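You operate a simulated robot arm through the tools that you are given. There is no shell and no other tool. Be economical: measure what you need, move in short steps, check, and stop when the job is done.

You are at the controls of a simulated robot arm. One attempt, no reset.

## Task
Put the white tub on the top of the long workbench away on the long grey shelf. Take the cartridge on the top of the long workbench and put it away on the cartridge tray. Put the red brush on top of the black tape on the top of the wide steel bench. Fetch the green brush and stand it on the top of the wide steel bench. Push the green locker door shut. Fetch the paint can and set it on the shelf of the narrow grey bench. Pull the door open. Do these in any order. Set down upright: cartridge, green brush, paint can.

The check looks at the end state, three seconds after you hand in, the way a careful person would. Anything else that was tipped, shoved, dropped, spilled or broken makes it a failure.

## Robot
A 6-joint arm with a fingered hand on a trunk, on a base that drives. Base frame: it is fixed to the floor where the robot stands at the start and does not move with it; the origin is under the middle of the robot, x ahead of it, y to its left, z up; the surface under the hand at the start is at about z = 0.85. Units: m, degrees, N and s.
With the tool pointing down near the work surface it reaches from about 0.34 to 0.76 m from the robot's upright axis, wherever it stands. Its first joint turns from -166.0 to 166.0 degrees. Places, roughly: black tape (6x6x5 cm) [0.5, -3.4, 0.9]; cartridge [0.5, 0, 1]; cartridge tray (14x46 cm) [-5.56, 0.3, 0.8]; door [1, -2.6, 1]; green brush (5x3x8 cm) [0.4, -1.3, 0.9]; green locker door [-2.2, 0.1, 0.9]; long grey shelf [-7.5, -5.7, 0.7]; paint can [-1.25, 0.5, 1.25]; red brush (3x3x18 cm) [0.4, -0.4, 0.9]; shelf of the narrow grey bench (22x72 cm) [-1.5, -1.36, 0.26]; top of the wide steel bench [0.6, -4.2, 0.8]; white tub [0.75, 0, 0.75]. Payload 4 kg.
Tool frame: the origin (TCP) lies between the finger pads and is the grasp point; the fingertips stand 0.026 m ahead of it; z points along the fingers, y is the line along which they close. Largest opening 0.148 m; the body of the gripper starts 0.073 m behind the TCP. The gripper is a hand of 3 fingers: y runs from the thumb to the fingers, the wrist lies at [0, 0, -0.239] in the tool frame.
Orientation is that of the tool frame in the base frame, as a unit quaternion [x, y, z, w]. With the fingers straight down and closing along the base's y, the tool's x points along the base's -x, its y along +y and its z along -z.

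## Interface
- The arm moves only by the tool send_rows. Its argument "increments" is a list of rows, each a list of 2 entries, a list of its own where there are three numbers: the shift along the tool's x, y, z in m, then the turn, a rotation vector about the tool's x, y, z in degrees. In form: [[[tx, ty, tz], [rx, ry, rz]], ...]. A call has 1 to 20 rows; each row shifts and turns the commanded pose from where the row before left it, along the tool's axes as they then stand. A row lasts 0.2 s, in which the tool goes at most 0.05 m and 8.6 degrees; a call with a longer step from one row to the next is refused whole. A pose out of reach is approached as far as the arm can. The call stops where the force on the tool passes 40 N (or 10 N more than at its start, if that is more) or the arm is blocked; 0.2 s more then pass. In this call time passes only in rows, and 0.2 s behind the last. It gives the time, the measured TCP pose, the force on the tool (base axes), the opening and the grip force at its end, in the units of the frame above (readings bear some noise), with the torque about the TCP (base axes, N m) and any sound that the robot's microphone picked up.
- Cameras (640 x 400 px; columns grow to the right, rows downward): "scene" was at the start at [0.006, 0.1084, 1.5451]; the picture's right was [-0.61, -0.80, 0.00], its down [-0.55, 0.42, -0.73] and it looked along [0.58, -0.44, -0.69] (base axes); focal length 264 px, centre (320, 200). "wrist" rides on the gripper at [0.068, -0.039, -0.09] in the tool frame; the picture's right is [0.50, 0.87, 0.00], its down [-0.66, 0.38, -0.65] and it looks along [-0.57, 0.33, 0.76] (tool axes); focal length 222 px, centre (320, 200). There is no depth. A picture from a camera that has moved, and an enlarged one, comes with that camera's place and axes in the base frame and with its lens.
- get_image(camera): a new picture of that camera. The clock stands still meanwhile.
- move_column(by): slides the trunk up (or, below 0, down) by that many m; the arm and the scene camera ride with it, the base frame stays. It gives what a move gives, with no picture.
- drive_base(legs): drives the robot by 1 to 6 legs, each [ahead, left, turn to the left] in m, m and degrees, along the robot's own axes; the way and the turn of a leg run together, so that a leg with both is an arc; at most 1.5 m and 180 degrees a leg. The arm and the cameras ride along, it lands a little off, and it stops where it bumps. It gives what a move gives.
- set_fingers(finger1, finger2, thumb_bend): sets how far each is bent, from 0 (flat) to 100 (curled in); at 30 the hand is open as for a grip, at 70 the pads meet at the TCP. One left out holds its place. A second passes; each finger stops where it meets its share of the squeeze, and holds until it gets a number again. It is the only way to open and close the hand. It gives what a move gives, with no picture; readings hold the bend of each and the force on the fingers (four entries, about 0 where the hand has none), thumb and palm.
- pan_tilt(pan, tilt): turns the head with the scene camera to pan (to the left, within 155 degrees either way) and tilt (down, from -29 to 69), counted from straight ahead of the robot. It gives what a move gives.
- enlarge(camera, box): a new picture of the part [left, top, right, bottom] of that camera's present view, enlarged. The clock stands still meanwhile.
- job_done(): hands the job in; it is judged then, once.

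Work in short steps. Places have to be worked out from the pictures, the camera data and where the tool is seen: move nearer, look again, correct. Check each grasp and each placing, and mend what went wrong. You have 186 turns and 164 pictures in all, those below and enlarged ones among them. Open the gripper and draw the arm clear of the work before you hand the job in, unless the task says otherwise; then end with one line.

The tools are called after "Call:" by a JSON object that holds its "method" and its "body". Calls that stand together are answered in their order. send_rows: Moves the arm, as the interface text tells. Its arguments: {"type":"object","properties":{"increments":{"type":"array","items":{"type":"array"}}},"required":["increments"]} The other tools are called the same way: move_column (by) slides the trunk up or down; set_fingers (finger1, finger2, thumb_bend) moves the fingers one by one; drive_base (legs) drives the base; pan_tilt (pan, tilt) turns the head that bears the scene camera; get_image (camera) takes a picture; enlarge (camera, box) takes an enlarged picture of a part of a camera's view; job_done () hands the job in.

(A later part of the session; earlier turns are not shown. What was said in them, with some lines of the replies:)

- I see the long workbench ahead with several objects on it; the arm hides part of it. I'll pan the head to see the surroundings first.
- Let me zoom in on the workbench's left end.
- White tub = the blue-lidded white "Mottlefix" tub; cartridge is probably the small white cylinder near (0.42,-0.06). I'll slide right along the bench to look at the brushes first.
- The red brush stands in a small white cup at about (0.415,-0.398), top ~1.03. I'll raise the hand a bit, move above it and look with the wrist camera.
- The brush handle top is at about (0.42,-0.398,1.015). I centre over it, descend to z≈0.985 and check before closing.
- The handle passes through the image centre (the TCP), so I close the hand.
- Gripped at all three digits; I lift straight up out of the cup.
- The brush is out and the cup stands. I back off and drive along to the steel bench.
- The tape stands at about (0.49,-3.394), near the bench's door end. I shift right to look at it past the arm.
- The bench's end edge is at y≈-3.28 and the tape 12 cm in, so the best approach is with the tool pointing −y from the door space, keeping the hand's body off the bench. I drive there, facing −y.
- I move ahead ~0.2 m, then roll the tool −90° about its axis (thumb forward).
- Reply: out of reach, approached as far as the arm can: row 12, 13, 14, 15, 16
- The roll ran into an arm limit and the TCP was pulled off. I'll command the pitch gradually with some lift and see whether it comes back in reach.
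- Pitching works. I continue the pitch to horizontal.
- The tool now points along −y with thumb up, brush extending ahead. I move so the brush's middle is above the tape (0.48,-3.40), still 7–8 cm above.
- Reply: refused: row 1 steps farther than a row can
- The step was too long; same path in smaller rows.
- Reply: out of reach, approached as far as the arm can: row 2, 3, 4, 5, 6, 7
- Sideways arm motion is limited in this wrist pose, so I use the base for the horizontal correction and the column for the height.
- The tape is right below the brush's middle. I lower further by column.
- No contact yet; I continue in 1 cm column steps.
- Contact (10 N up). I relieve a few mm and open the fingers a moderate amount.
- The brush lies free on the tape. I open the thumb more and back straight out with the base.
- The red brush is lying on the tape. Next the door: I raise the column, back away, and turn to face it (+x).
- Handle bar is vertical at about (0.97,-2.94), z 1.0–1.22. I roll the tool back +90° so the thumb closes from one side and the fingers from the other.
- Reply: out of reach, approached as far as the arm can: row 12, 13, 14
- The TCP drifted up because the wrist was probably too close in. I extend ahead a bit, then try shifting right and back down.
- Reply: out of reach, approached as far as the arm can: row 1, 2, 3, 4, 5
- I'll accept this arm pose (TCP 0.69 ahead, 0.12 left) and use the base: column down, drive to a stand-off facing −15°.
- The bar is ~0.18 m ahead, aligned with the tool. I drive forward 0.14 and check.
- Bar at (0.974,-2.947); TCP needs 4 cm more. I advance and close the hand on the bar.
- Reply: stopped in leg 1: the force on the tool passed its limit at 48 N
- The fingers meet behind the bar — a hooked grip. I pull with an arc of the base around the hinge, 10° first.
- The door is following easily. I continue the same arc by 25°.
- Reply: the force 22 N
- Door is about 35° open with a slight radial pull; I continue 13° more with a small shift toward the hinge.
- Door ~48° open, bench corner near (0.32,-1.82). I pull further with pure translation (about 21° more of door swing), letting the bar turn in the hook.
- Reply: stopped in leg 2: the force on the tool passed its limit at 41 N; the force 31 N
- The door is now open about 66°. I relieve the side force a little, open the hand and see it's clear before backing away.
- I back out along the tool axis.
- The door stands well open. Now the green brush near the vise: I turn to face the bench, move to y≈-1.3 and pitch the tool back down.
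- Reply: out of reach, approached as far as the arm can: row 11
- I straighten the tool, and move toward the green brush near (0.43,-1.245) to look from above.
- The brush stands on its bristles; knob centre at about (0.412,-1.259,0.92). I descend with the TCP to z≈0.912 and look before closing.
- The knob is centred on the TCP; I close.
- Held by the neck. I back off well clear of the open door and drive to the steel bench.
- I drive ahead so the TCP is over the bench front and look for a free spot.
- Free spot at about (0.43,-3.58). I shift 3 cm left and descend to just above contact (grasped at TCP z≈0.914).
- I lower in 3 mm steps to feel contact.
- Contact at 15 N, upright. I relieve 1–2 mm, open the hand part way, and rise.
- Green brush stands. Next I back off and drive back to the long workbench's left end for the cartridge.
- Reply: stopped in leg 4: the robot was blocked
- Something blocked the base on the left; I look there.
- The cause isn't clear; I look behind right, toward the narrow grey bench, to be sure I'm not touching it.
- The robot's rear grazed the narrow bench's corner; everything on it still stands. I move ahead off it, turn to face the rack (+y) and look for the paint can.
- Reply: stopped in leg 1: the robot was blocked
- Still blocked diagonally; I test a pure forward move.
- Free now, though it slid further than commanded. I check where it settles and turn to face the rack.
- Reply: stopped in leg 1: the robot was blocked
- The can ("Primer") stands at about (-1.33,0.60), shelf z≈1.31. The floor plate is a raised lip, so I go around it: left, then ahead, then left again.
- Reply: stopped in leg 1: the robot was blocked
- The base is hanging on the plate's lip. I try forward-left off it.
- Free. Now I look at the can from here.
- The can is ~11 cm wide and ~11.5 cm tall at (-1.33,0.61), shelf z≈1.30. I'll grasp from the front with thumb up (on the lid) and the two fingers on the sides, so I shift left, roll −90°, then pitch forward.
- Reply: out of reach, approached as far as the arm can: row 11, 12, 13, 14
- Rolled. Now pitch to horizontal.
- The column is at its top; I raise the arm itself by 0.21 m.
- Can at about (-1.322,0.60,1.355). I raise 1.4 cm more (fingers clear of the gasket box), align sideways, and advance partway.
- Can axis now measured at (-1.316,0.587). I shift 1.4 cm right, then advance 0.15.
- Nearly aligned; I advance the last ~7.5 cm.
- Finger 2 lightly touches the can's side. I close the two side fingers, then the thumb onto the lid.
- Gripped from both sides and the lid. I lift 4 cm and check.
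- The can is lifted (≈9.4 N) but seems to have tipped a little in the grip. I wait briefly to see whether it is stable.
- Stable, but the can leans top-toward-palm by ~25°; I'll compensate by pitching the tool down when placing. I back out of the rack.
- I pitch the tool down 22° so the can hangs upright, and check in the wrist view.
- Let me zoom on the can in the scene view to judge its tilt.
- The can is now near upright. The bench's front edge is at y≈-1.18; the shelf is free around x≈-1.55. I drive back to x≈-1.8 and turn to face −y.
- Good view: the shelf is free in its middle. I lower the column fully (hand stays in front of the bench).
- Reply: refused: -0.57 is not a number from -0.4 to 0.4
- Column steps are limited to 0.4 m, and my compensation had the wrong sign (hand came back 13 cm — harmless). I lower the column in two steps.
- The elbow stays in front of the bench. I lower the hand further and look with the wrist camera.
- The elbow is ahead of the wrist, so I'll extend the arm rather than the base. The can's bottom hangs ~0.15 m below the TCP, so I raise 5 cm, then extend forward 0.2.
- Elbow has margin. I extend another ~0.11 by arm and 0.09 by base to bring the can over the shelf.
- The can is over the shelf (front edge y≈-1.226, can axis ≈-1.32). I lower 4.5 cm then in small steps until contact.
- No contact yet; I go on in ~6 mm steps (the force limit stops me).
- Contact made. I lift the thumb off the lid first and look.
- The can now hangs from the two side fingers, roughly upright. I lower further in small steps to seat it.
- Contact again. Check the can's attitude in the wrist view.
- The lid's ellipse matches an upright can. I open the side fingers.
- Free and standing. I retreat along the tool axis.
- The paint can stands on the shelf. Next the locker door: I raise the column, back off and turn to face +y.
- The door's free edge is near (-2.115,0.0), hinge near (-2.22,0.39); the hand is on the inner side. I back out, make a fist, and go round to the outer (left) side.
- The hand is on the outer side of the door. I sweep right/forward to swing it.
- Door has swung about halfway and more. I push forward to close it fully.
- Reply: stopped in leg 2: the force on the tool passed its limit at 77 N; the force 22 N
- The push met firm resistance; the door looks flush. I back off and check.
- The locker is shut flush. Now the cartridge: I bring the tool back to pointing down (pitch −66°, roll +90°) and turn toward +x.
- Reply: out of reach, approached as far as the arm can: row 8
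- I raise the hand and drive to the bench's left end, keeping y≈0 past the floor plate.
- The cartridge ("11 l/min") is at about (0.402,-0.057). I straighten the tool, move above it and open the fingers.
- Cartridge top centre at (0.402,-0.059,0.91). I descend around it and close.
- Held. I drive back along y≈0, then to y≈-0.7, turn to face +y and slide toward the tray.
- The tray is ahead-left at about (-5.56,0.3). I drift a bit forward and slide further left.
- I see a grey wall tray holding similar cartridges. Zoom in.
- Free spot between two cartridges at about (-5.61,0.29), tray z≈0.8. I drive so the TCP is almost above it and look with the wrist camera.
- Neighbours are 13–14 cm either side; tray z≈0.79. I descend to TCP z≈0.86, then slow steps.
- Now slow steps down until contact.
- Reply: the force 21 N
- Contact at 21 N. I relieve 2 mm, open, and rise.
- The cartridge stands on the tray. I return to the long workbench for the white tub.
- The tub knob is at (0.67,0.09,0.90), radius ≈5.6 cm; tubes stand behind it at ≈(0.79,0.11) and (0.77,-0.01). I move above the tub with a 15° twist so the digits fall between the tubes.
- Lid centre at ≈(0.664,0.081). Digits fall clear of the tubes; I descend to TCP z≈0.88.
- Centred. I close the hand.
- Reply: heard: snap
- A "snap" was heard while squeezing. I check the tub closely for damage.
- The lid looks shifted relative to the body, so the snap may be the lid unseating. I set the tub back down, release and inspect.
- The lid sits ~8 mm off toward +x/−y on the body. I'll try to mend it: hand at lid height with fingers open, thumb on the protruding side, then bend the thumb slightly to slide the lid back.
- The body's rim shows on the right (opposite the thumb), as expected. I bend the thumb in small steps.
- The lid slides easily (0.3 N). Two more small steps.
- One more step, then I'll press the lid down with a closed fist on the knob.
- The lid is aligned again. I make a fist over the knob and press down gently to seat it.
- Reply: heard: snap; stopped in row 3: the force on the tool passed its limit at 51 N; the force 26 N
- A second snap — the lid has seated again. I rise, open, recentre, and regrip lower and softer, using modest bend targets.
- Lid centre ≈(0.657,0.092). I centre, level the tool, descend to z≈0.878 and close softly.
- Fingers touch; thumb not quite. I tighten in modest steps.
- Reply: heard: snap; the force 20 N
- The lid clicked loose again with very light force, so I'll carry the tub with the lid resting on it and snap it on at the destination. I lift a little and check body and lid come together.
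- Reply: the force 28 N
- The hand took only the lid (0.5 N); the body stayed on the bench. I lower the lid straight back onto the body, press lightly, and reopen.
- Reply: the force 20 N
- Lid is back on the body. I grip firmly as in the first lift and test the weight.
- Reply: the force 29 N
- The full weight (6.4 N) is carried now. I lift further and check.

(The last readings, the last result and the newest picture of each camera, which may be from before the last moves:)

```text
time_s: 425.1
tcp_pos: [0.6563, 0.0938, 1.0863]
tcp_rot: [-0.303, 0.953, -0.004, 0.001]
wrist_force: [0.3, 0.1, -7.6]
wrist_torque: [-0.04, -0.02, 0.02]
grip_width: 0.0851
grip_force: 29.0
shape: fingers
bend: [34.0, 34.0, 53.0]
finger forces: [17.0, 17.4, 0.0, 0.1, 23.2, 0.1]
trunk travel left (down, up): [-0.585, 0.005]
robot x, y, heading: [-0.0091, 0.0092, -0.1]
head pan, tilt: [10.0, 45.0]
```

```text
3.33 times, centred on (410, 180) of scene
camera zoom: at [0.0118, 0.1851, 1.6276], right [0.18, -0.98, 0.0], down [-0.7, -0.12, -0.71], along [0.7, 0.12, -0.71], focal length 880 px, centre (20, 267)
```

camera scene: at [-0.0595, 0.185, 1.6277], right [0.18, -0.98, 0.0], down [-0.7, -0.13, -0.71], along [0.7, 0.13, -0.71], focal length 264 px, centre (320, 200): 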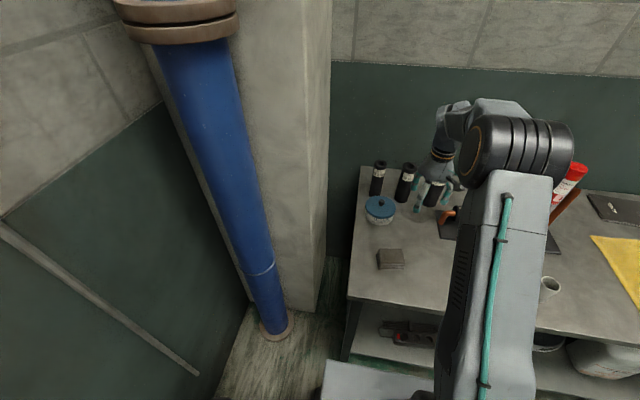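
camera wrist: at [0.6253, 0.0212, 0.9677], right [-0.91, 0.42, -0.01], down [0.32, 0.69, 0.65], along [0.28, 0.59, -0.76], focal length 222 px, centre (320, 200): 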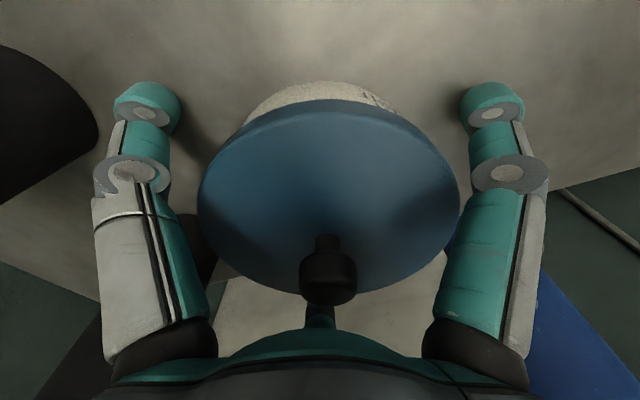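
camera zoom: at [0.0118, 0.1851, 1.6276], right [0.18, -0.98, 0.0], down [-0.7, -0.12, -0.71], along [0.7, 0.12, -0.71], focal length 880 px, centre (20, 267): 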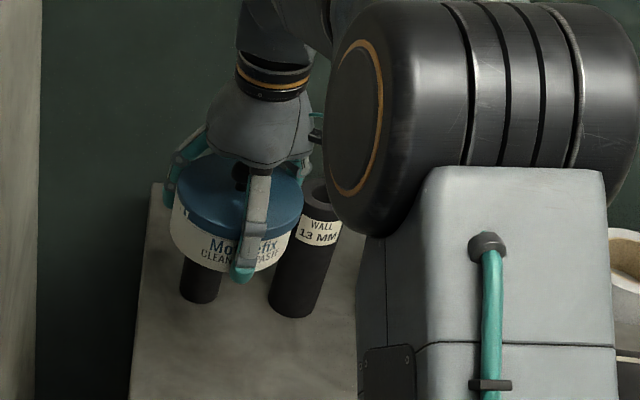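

Whole tub with lid is held. I back out, go to y≈-0.7 and turn to face west.

Call:
{"method": "drive_base", "body": {"legs": [[-1.5, 0.01, 0], [-0.2, 0, 0], [0, -0.69, 0], [0, 0, 178], [1.4, 0, 0]]}}

Call:
{"method": "pan_tilt", "body": {"pan": 75, "tilt": 15}}

Call:
{"method": "get_image", "body": {"camera": "scene"}}

```text
refused: leg 1 is longer than a leg can be; nothing moved
```

```text
time_s: 426.4
tcp_pos: [0.6592, 0.0938, 1.0849]
tcp_rot: [-0.302, 0.953, -0.005, 0.0]
wrist_force: [0.0, 0.2, -7.1]
wrist_torque: [-0.03, -0.08, 0.0]
grip_width: 0.0851
grip_force: 29.0
shape: fingers
bend: [34.0, 34.0, 53.0]
finger forces: [17.0, 17.5, 0.0, 0.0, 23.1, 0.0]
trunk travel left (down, up): [-0.585, 0.005]
robot x, y, heading: [-0.0093, 0.0123, -0.3]
head pan, tilt: [75.0, 15.0]
```

```text
24 pictures are left
camera scene: at [-0.0438, 0.2611, 1.6744], right [0.97, -0.26, 0.0], down [-0.07, -0.25, -0.97], along [0.25, 0.93, -0.26], focal length 264 px, centre (320, 200)
```

scene: 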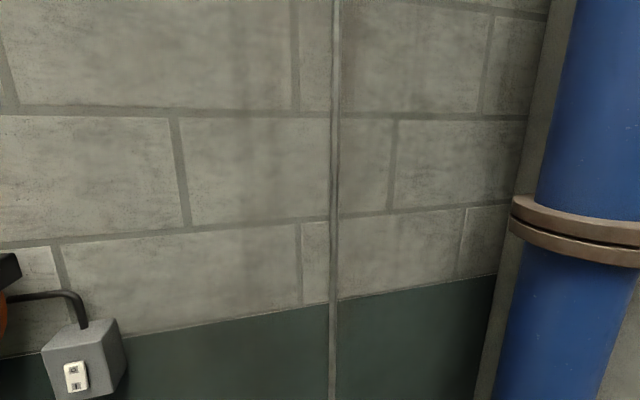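

The first leg was a hair too long. Again, with 1.4 m legs.

Call:
{"method": "drive_base", "body": {"legs": [[-1.4, 0, 0.3], [-0.3, 0, 0], [0, -0.69, 0], [0, 0, 178], [1.4, 0, 0]]}}

Call:
{"method": "pan_tilt", "body": {"pan": 60, "tilt": 12}}

Call:
{"method": "get_image", "body": {"camera": "scene"}}

```text
time_s: 452.4
tcp_pos: [-3.7923, -0.7034, 1.0855]
tcp_rot: [0.957, 0.289, 0.0, -0.004]
wrist_force: [0.3, 0.2, -7.0]
wrist_torque: [0.07, 0.05, 0.03]
grip_width: 0.0841
grip_force: 25.8
shape: fingers
bend: [34.0, 34.0, 53.0]
finger forces: [13.7, 16.0, 0.0, 0.1, 21.5, 0.1]
trunk travel left (down, up): [-0.585, 0.005]
robot x, y, heading: [-3.1211, -0.6379, 178.4]
head pan, tilt: [75.0, 15.0]
```

```text
time_s: 453.2
tcp_pos: [-3.7916, -0.703, 1.0866]
tcp_rot: [0.957, 0.289, 0.0, -0.005]
wrist_force: [-1.0, 0.6, -5.8]
wrist_torque: [0.07, 0.01, 0.01]
grip_width: 0.0843
grip_force: 25.9
shape: fingers
bend: [34.0, 34.0, 53.0]
finger forces: [13.8, 15.9, 0.1, 0.0, 21.6, 0.0]
trunk travel left (down, up): [-0.585, 0.005]
robot x, y, heading: [-3.1264, -0.6438, 178.2]
head pan, tilt: [60.0, 12.0]
```

```text
23 pictures are left
camera scene: at [-3.1172, -0.8865, 1.6793], right [-0.85, 0.52, 0.0], down [0.11, 0.18, -0.98], along [-0.51, -0.83, -0.21], focal length 264 px, centre (320, 200)
```

scene: 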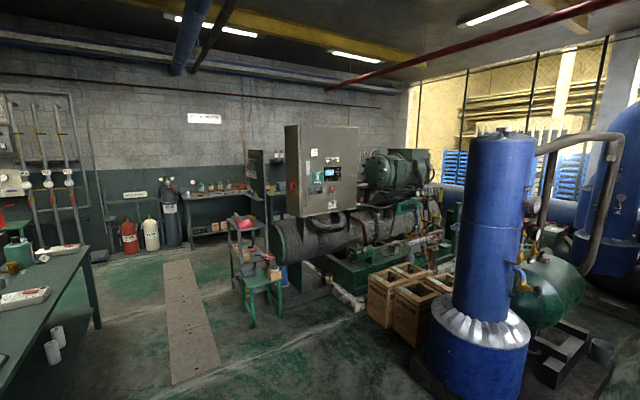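

The target lies behind the chiller. I'll take the aisle between the green table (west edge x≈-2.5) and the floor plate (x≈-3.04): turn to face −y and line up at x≈-2.79.

Call:
{"method": "drive_base", "body": {"legs": [[0, 0, 91.5], [0, 0.335, 0], [1.0, 0, 0]]}}

Call:
{"method": "pan_tilt", "body": {"pan": 20, "tilt": 45}}

Call:
{"method": "get_image", "body": {"camera": "scene"}}

```text
time_s: 464.0
tcp_pos: [-2.7293, -2.3109, 1.0851]
tcp_rot: [0.467, 0.884, -0.004, -0.004]
wrist_force: [-0.8, -0.8, -7.1]
wrist_torque: [-0.07, 0.05, -0.01]
grip_width: 0.0836
grip_force: 24.7
shape: fingers
bend: [34.0, 34.0, 53.0]
finger forces: [13.0, 15.5, 0.0, 0.0, 21.0, 0.0]
trunk travel left (down, up): [-0.585, 0.005]
robot x, y, heading: [-2.7974, -1.6441, -90.6]
head pan, tilt: [60.0, 12.0]
```

```text
time_s: 465.1
tcp_pos: [-2.729, -2.3113, 1.0854]
tcp_rot: [0.467, 0.884, -0.004, -0.003]
wrist_force: [-0.4, 1.0, -7.3]
wrist_torque: [-0.02, 0.02, 0.02]
grip_width: 0.0835
grip_force: 24.4
shape: fingers
bend: [34.0, 34.0, 53.0]
finger forces: [13.1, 15.5, 0.0, 0.0, 21.0, 0.0]
trunk travel left (down, up): [-0.585, 0.005]
robot x, y, heading: [-2.8009, -1.6439, -90.6]
head pan, tilt: [20.0, 45.0]
```

```text
22 pictures are left
camera scene: at [-2.6108, -1.6657, 1.6277], right [-0.94, -0.33, 0.0], down [-0.23, 0.67, -0.71], along [0.23, -0.67, -0.71], focal length 264 px, centre (320, 200)
```

scene: 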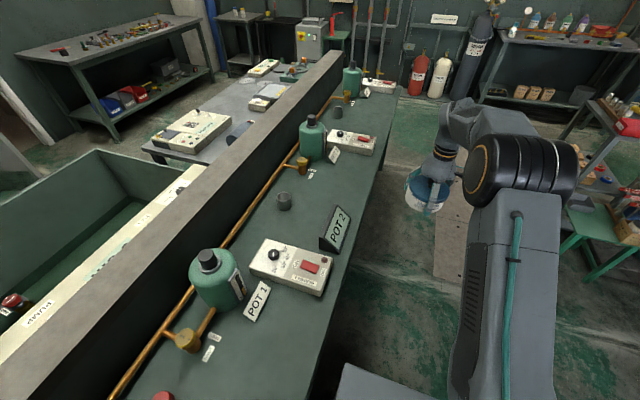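

The table edge is ~5–7 cm off my left side; the way ahead is clear. I continue south, nudging slightly right.

Call:
{"method": "drive_base", "body": {"legs": [[0.7, -0.02, 0.6], [0.7, 0, 0], [0.75, 0, 0], [0.65, 0, 0]]}}

Call:
{"method": "pan_tilt", "body": {"pan": -70, "tilt": 15}}

Call:
{"method": "get_image", "body": {"camera": "scene"}}

```text
time_s: 479.2
tcp_pos: [-2.7629, -5.1043, 1.0851]
tcp_rot: [0.464, 0.886, -0.002, -0.002]
wrist_force: [0.4, 0.1, -6.5]
wrist_torque: [-0.03, 0.02, -0.03]
grip_width: 0.0834
grip_force: 24.6
shape: fingers
bend: [34.0, 34.0, 53.0]
finger forces: [13.1, 15.6, 0.0, 0.1, 21.0, 0.0]
trunk travel left (down, up): [-0.585, 0.005]
robot x, y, heading: [-2.8376, -4.4386, -90.2]
head pan, tilt: [20.0, 45.0]
```

```text
time_s: 480.9
tcp_pos: [-2.7651, -5.1032, 1.0856]
tcp_rot: [0.464, 0.886, -0.003, -0.002]
wrist_force: [0.3, 0.6, -7.3]
wrist_torque: [-0.02, 0.02, -0.01]
grip_width: 0.0836
grip_force: 24.5
shape: fingers
bend: [34.0, 34.0, 53.0]
finger forces: [13.2, 15.7, 0.1, 0.1, 20.8, 0.1]
trunk travel left (down, up): [-0.585, 0.005]
robot x, y, heading: [-2.841, -4.4388, -90.4]
head pan, tilt: [-70.0, 15.0]
```

```text
21 pictures are left
camera scene: at [-2.7652, -4.4129, 1.6744], right [-0.34, 0.94, 0.0], down [0.24, 0.09, -0.97], along [-0.91, -0.32, -0.26], focal length 264 px, centre (320, 200)
```

scene: 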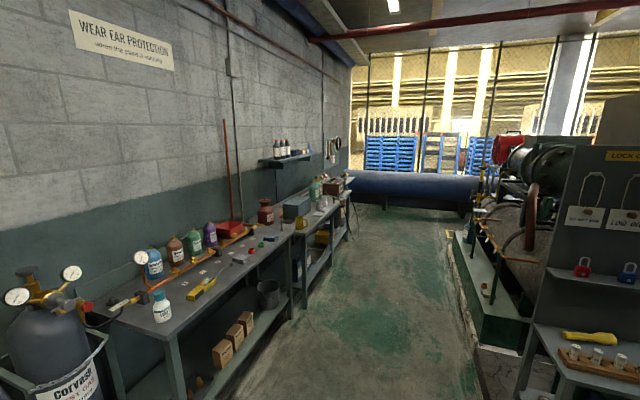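

The shelf should be at the far end of the bench row along this wall. I slide west along the aisle (still facing the benches).

Call:
{"method": "drive_base", "body": {"legs": [[0, -1.4, 0.3], [0, -1.4, 0], [0, -1.2, 0]]}}

Call:
{"method": "pan_tilt", "body": {"pan": 0, "tilt": 25}}

Call:
{"method": "get_image", "body": {"camera": "scene"}}

```text
time_s: 500.1
tcp_pos: [-6.7568, -5.0696, 1.0863]
tcp_rot: [0.466, 0.885, -0.002, -0.003]
wrist_force: [0.1, 0.4, -6.6]
wrist_torque: [-0.01, 0.03, -0.03]
grip_width: 0.0835
grip_force: 25.0
shape: fingers
bend: [34.0, 34.0, 53.0]
finger forces: [13.3, 15.4, 0.0, 0.1, 20.7, 0.0]
trunk travel left (down, up): [-0.585, 0.005]
robot x, y, heading: [-6.8329, -4.4031, -90.4]
head pan, tilt: [-70.0, 15.0]
```

```text
time_s: 501.5
tcp_pos: [-6.7574, -5.07, 1.0859]
tcp_rot: [0.465, 0.885, -0.003, -0.003]
wrist_force: [0.1, -0.6, -7.0]
wrist_torque: [-0.02, 0.02, 0.03]
grip_width: 0.0834
grip_force: 24.8
shape: fingers
bend: [34.0, 34.0, 53.0]
finger forces: [13.2, 15.5, 0.1, 0.0, 20.7, 0.0]
trunk travel left (down, up): [-0.585, 0.005]
robot x, y, heading: [-6.8294, -4.4055, -90.6]
head pan, tilt: [0.0, 25.0]
```

```text
20 pictures are left
camera scene: at [-6.6701, -4.4408, 1.6582], right [-1.0, 0.01, 0.0], down [0.0, 0.42, -0.91], along [-0.01, -0.91, -0.42], focal length 264 px, centre (320, 200)
```

scene: 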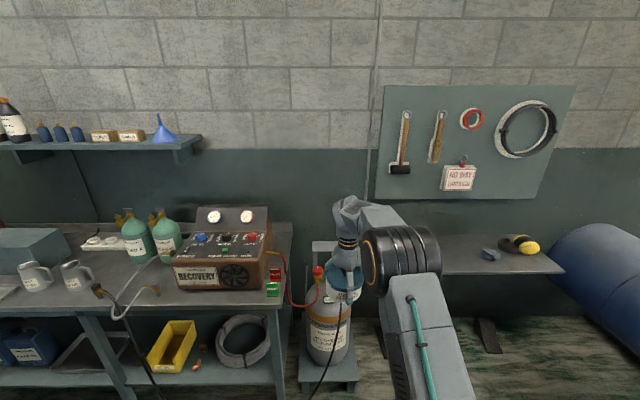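

The long grey wall shelf is at right-front, around (-7.6,-5.72), z≈0.7, mostly empty. I slide right and look again before approaching.

Call:
{"method": "drive_base", "body": {"legs": [[0, -0.66, 0.4], [0.3, 0, 0]]}}

Call:
{"method": "pan_tilt", "body": {"pan": 10, "tilt": 45}}

Call:
{"method": "get_image", "body": {"camera": "scene"}}

```text
time_s: 506.8
tcp_pos: [-7.4142, -5.3657, 1.085]
tcp_rot: [0.462, 0.887, -0.002, -0.003]
wrist_force: [0.0, -0.7, -6.9]
wrist_torque: [-0.04, 0.04, 0.02]
grip_width: 0.0834
grip_force: 25.0
shape: fingers
bend: [34.0, 34.0, 53.0]
finger forces: [13.2, 15.5, 0.1, 0.0, 20.9, 0.0]
trunk travel left (down, up): [-0.585, 0.005]
robot x, y, heading: [-7.4928, -4.7004, -89.9]
head pan, tilt: [0.0, 25.0]
```

```text
time_s: 507.6
tcp_pos: [-7.4153, -5.3652, 1.0855]
tcp_rot: [0.462, 0.887, -0.003, -0.003]
wrist_force: [0.3, 0.4, -5.5]
wrist_torque: [-0.04, 0.09, 0.03]
grip_width: 0.0831
grip_force: 25.0
shape: fingers
bend: [34.0, 34.0, 53.0]
finger forces: [13.4, 15.6, 0.0, 0.0, 20.7, 0.0]
trunk travel left (down, up): [-0.585, 0.005]
robot x, y, heading: [-7.4939, -4.6981, -90.2]
head pan, tilt: [10.0, 45.0]
```

```text
19 pictures are left
camera scene: at [-7.3175, -4.7227, 1.6277], right [-0.98, -0.17, 0.0], down [-0.12, 0.7, -0.71], along [0.12, -0.7, -0.71], focal length 264 px, centre (320, 200)
```

scene: 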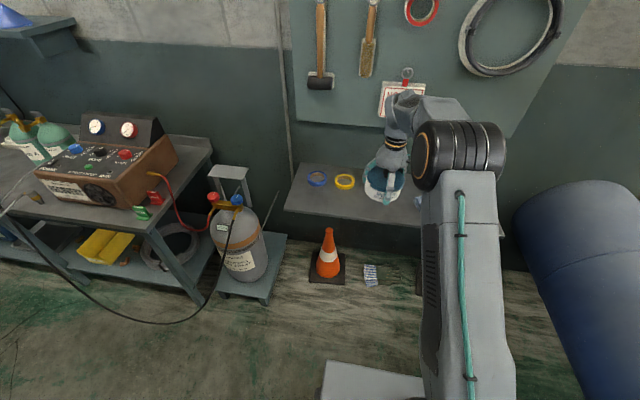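

A free gap lies between the yellow tape roll (x≈-7.27) and the grey brush (x≈-7.63). I move the tub over (-7.455,-5.70).

Call:
{"method": "drive_base", "body": {"legs": [[0, -0.038, 0], [0.335, 0, 0]]}}

Call:
{"method": "send_rows", "body": {"increments": [[[0, 0, 0.045], [0, 0, 0]], [[0, 0, 0.045], [0, 0, 0]], [[0, 0, 0.045], [0, 0, 0]], [[0, 0, 0.045], [0, 0, 0]], [[0, 0, 0.04], [0, 0, 0]]]}}

Call:
{"method": "get_image", "body": {"camera": "scene"}}

```text
time_s: 510.3
tcp_pos: [-7.45, -5.7011, 1.0847]
tcp_rot: [0.461, 0.887, -0.001, -0.003]
wrist_force: [-0.1, -0.2, -7.1]
wrist_torque: [0.02, 0.06, -0.05]
grip_width: 0.0835
grip_force: 25.1
shape: fingers
bend: [34.0, 34.0, 53.0]
finger forces: [13.4, 15.4, 0.0, 0.0, 20.9, 0.1]
trunk travel left (down, up): [-0.585, 0.005]
robot x, y, heading: [-7.5292, -5.0321, -90.0]
head pan, tilt: [10.0, 45.0]
```

```text
time_s: 511.5
tcp_pos: [-7.4513, -5.6999, 0.8653]
tcp_rot: [0.46, 0.888, -0.002, -0.003]
wrist_force: [-0.2, -1.0, -7.3]
wrist_torque: [-0.03, 0.02, 0.01]
grip_width: 0.083
grip_force: 24.2
shape: fingers
bend: [34.0, 34.0, 53.0]
finger forces: [13.2, 15.3, 0.1, 0.0, 20.5, 0.0]
trunk travel left (down, up): [-0.585, 0.005]
robot x, y, heading: [-7.5314, -5.036, -90.0]
head pan, tilt: [10.0, 45.0]
```

```text
18 pictures are left
camera scene: at [-7.3552, -5.0579, 1.6277], right [-0.98, -0.17, 0.0], down [-0.12, 0.7, -0.71], along [0.12, -0.7, -0.71], focal length 264 px, centre (320, 200)
```

scene: 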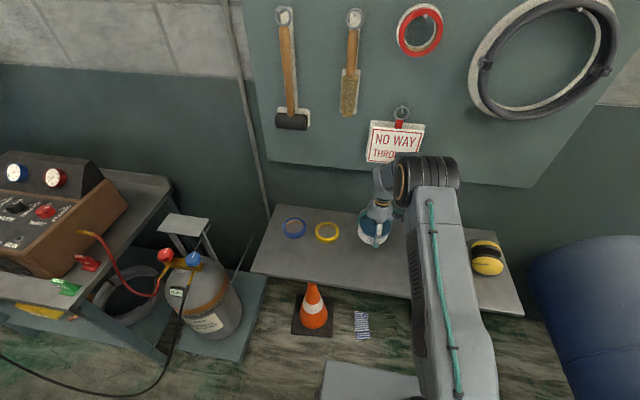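

Well placed in the gap. I lower to ~0.76, then in small steps to contact.

Call:
{"method": "send_rows", "body": {"increments": [[[0, 0, 0.04], [0, 0, 0]], [[0, 0, 0.04], [0, 0, 0]], [[0, 0, 0.02], [0, 0, 0]]]}}

Call:
{"method": "send_rows", "body": {"increments": [[[0, 0, 0.006], [0, 0, 0]], [[0, 0, 0.006], [0, 0, 0]], [[0, 0, 0.006], [0, 0, 0]]]}}

```text
time_s: 512.3
tcp_pos: [-7.4526, -5.7029, 0.7705]
tcp_rot: [0.461, 0.888, -0.008, 0.0]
wrist_force: [-1.2, 6.7, 37.8]
wrist_torque: [-1.03, 2.04, -0.29]
grip_width: 0.0826
grip_force: 44.3
shape: fingers
bend: [34.0, 34.0, 56.0]
finger forces: [13.2, 14.5, 0.0, 0.1, 61.1, 0.0]
trunk travel left (down, up): [-0.585, 0.005]
robot x, y, heading: [-7.5302, -5.0325, -89.8]
head pan, tilt: [10.0, 45.0]
```

```text
time_s: 512.6
tcp_pos: [-7.4541, -5.7049, 0.7705]
tcp_rot: [0.461, 0.887, -0.011, 0.002]
wrist_force: [-0.2, 5.5, 25.8]
wrist_torque: [-0.5, 1.38, -0.28]
grip_width: 0.0826
grip_force: 38.5
shape: fingers
bend: [34.0, 34.0, 56.0]
finger forces: [13.2, 15.2, 0.1, 0.0, 48.3, 0.0]
trunk travel left (down, up): [-0.585, 0.005]
robot x, y, heading: [-7.5324, -5.0346, -90.0]
head pan, tilt: [10.0, 45.0]
stopped in row 1: the force on the tool passed its limit at 53 N (the readings are from after the stop); the commanded pose is now the measured one
```

Contact reached (shelf top ≈0.74). I relieve a few mm and open the fingers.

Call:
{"method": "send_rows", "body": {"increments": [[[0, 0, -0.003], [0, 0, 0]]]}}

Call:
{"method": "set_fingers", "body": {"finger1": 27, "finger2": 27, "thumb_bend": 27}}

Call:
{"method": "get_image", "body": {"camera": "wrist"}}

```text
time_s: 513.0
tcp_pos: [-7.4531, -5.704, 0.772]
tcp_rot: [0.46, 0.888, -0.008, 0.0]
wrist_force: [2.0, -0.4, 16.6]
wrist_torque: [-0.57, 1.0, 0.03]
grip_width: 0.0829
grip_force: 33.5
shape: fingers
bend: [34.0, 34.0, 56.0]
finger forces: [12.6, 14.6, 0.0, 0.0, 40.0, 0.0]
trunk travel left (down, up): [-0.585, 0.005]
robot x, y, heading: [-7.5294, -5.032, -89.8]
head pan, tilt: [10.0, 45.0]
```

```text
time_s: 514.0
tcp_pos: [-7.453, -5.7044, 0.7692]
tcp_rot: [0.461, 0.887, -0.006, 0.0]
wrist_force: [-0.3, -0.3, -0.1]
wrist_torque: [0.01, 0.0, -0.01]
grip_width: 0.1326
grip_force: 0.0
shape: fingers
bend: [27.0, 27.0, 27.0]
finger forces: [0.0, 0.0, 0.0, 0.0, 0.0, 0.1]
trunk travel left (down, up): [-0.585, 0.005]
robot x, y, heading: [-7.5312, -5.0349, -89.9]
head pan, tilt: [10.0, 45.0]
heard: snap
```

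```text
17 pictures are left
camera wrist: at [-7.5232, -5.6705, 0.8601], right [0.42, 0.91, -0.01], down [0.69, -0.31, 0.65], along [0.59, -0.28, -0.76], focal length 222 px, centre (320, 200)
```

wrist: 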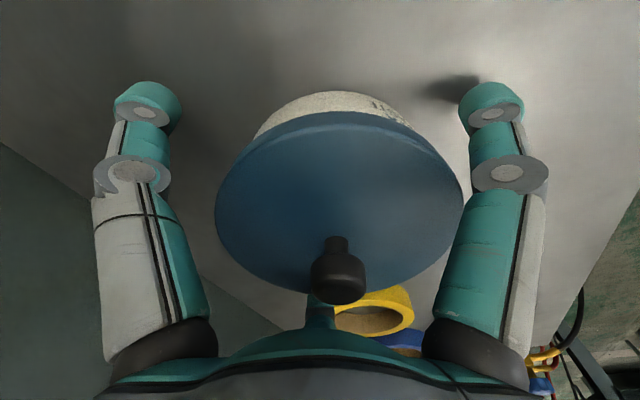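

Another snap on release — probably the lid reseating. I rise and inspect.

Call:
{"method": "send_rows", "body": {"increments": [[[0, 0, -0.03], [0, 0, 0]], [[0, 0, -0.045], [0, 0, 0]], [[0, 0, -0.045], [0, 0, 0]], [[0, 0, -0.02], [0, 0, 0]]]}}

Call:
{"method": "get_image", "body": {"camera": "wrist"}}

Call:
{"method": "enlarge", "body": {"camera": "scene", "box": [320, 180, 440, 280]}}

```text
time_s: 515.0
tcp_pos: [-7.4509, -5.7009, 0.9117]
tcp_rot: [0.461, 0.887, -0.007, 0.0]
wrist_force: [0.7, 0.0, -0.1]
wrist_torque: [-0.03, -0.01, -0.02]
grip_width: 0.1326
grip_force: 0.0
shape: fingers
bend: [27.0, 27.0, 27.0]
finger forces: [0.0, 0.0, 0.1, 0.1, 0.0, 0.0]
trunk travel left (down, up): [-0.585, 0.005]
robot x, y, heading: [-7.5317, -5.035, -90.0]
head pan, tilt: [10.0, 45.0]
```

```text
16 pictures are left
camera wrist: at [-7.5215, -5.6684, 1.0007], right [0.42, 0.91, -0.01], down [0.69, -0.31, 0.65], along [0.59, -0.28, -0.76], focal length 222 px, centre (320, 200)
```

wrist: 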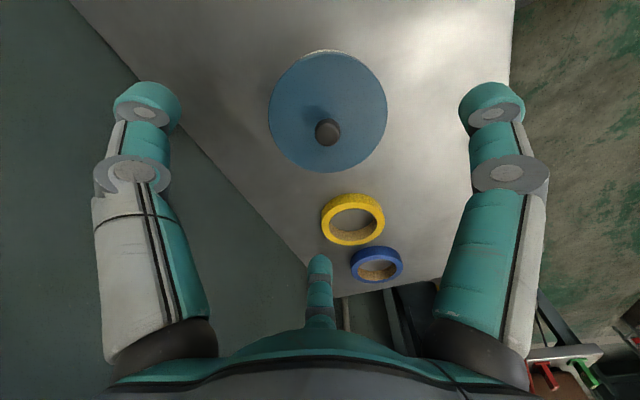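

```text
4.00 times, centred on (380, 230) of scene
camera zoom: at [-7.3554, -5.0565, 1.6276], right [-0.98, -0.17, 0.0], down [-0.12, 0.7, -0.71], along [0.12, -0.7, -0.71], focal length 1056 px, centre (80, 80)
```

zoom: 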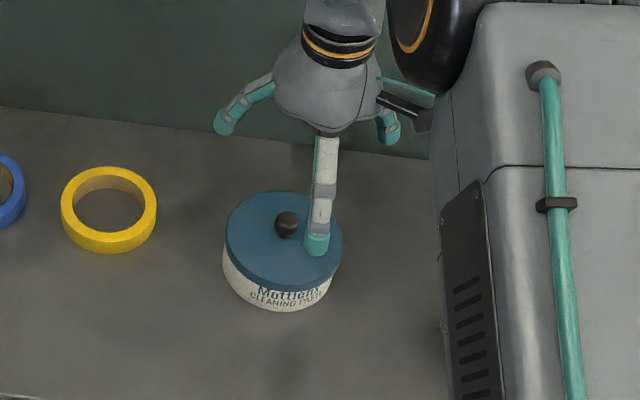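

It looks seated and aligned. To be sure, I make a fist and press gently on the knob.

Call:
{"method": "set_fingers", "body": {"finger1": 72, "finger2": 72, "thumb_bend": 72}}

Call:
{"method": "send_rows", "body": {"increments": [[[-0.002, 0.006, 0.03], [0, 0, 0]], [[0, 0, 0.02], [0, 0, 0]], [[0, 0, 0.005], [0, 0, 0]], [[0, 0, 0.003], [0, 0, 0]], [[0, 0, 0.003], [0, 0, 0]], [[0, 0, 0.003], [0, 0, 0]], [[0, 0, 0.003], [0, 0, 0]], [[0, 0, 0.003], [0, 0, 0]], [[0, 0, 0.003], [0, 0, 0]]]}}

```text
time_s: 516.0
tcp_pos: [-7.4527, -5.7033, 0.9106]
tcp_rot: [0.461, 0.887, -0.008, 0.0]
wrist_force: [0.1, -0.2, -0.1]
wrist_torque: [0.0, 0.0, 0.01]
grip_width: 0.0001
grip_force: 0.1
shape: fingers
bend: [71.0, 71.0, 71.0]
finger forces: [0.0, 0.1, 0.0, 0.0, 0.0, 0.0]
trunk travel left (down, up): [-0.585, 0.005]
robot x, y, heading: [-7.5309, -5.0359, -90.1]
head pan, tilt: [10.0, 45.0]
```

```text
time_s: 518.0
tcp_pos: [-7.4457, -5.7037, 0.8442]
tcp_rot: [0.461, 0.888, -0.011, 0.003]
wrist_force: [0.2, 7.2, 23.0]
wrist_torque: [0.3, -0.06, 0.01]
grip_width: 0.0003
grip_force: 14.8
shape: fingers
bend: [73.0, 72.0, 71.0]
finger forces: [19.1, 11.3, 0.0, 0.1, 0.1, 0.0]
trunk travel left (down, up): [-0.585, 0.005]
robot x, y, heading: [-7.5302, -5.0344, -90.0]
head pan, tilt: [10.0, 45.0]
stopped in row 9: the force on the tool passed its limit at 43 N (the readings are from after the stop); the commanded pose is now the measured one
```

No further snap and the knob height matches a seated lid. I raise the hand and back away, then check the scene.

Call:
{"method": "send_rows", "body": {"increments": [[[0, 0, -0.03], [0, 0, 0]], [[0, 0, -0.045], [0, 0, 0]], [[0, 0, -0.045], [0, 0, 0]], [[0, 0, -0.045], [0, 0, 0]], [[0, 0, -0.04], [0, 0, 0]]]}}

Call:
{"method": "drive_base", "body": {"legs": [[-0.45, 0, 0]]}}

Call:
{"method": "get_image", "body": {"camera": "scene"}}

```text
time_s: 519.2
tcp_pos: [-7.4446, -5.7007, 1.0463]
tcp_rot: [0.46, 0.888, -0.01, 0.003]
wrist_force: [0.1, -0.3, -0.2]
wrist_torque: [-0.02, 0.0, 0.05]
grip_width: 0.0001
grip_force: 0.0
shape: fingers
bend: [71.0, 71.0, 71.0]
finger forces: [0.1, 0.0, 0.1, 0.0, 0.1, 0.0]
trunk travel left (down, up): [-0.585, 0.005]
robot x, y, heading: [-7.5332, -5.0316, -89.5]
head pan, tilt: [10.0, 45.0]
```

```text
time_s: 522.0
tcp_pos: [-7.4456, -5.2511, 1.046]
tcp_rot: [0.461, 0.888, -0.009, 0.002]
wrist_force: [0.1, -0.2, -1.2]
wrist_torque: [0.03, -0.02, 0.01]
grip_width: 0.0002
grip_force: 0.0
shape: fingers
bend: [71.0, 71.0, 71.0]
finger forces: [0.1, 0.0, 0.0, 0.0, 0.0, 0.1]
trunk travel left (down, up): [-0.585, 0.005]
robot x, y, heading: [-7.5284, -4.5831, -89.9]
head pan, tilt: [10.0, 45.0]
```

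```text
14 pictures are left
camera scene: at [-7.3558, -4.6072, 1.6277], right [-0.98, -0.17, 0.0], down [-0.12, 0.7, -0.71], along [0.12, -0.7, -0.71], focal length 264 px, centre (320, 200)
```

scene: 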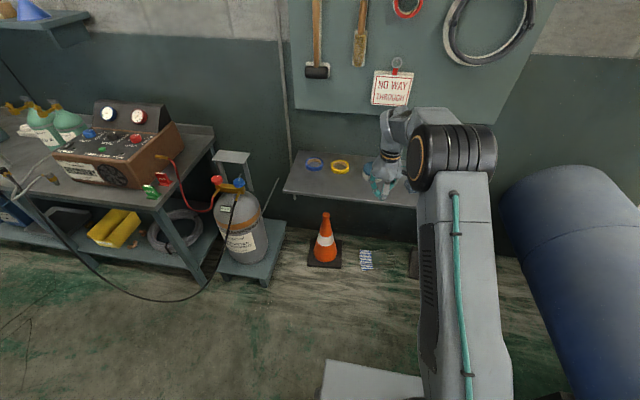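

I open the gripper and check the tub with the wrist camera.

Call:
{"method": "set_fingers", "body": {"finger1": 30, "finger2": 30, "thumb_bend": 30}}

Call:
{"method": "drive_base", "body": {"legs": [[0, -0.35, 0]]}}

Call:
{"method": "enlarge", "body": {"camera": "scene", "box": [200, 110, 400, 230]}}

```text
time_s: 523.0
tcp_pos: [-7.4457, -5.2515, 1.0459]
tcp_rot: [0.46, 0.888, -0.01, 0.001]
wrist_force: [0.4, -0.2, 1.2]
wrist_torque: [-0.03, 0.0, -0.02]
grip_width: 0.1265
grip_force: 0.1
shape: fingers
bend: [30.0, 30.0, 30.0]
finger forces: [0.1, 0.0, 0.0, 0.1, 0.0, 0.1]
trunk travel left (down, up): [-0.585, 0.005]
robot x, y, heading: [-7.5328, -4.5862, -90.1]
head pan, tilt: [10.0, 45.0]
```

```text
time_s: 525.2
tcp_pos: [-7.7929, -5.252, 1.0465]
tcp_rot: [0.461, 0.887, -0.009, 0.001]
wrist_force: [-1.4, 0.4, -0.9]
wrist_torque: [0.0, 0.02, 0.0]
grip_width: 0.1265
grip_force: 0.1
shape: fingers
bend: [30.0, 30.0, 30.0]
finger forces: [0.0, 0.0, 0.1, 0.1, 0.0, 0.1]
trunk travel left (down, up): [-0.585, 0.005]
robot x, y, heading: [-7.8827, -4.5839, -90.0]
head pan, tilt: [10.0, 45.0]
```

```text
3.20 times, centred on (300, 170) of scene
camera zoom: at [-7.7035, -4.6077, 1.6277], right [-0.98, -0.17, 0.0], down [-0.12, 0.7, -0.71], along [0.12, -0.7, -0.71], focal length 845 px, centre (384, 296)
```

zoom: 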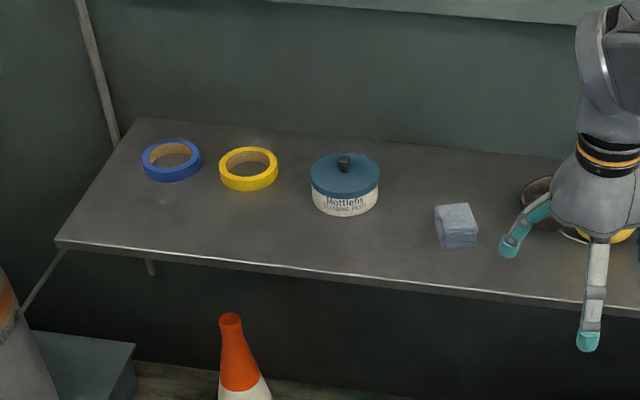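

The tub stands on the shelf with its lid seated, and the gripper is open and clear of the work. All seven jobs are done, so I hand in.

Call:
{"method": "job_done", "body": {}}

```text
The job is handed in.
```

I finished all seven jobs and handed in, with the gripper open and the arm clear; I did not go back for a last look at the earlier ones. The tub's lid came loose twice while I gripped it and ended up back in place on the shelf. The base also got stuck on a raised floor plate near the narrow grey bench; the bench items I could see were still standing.
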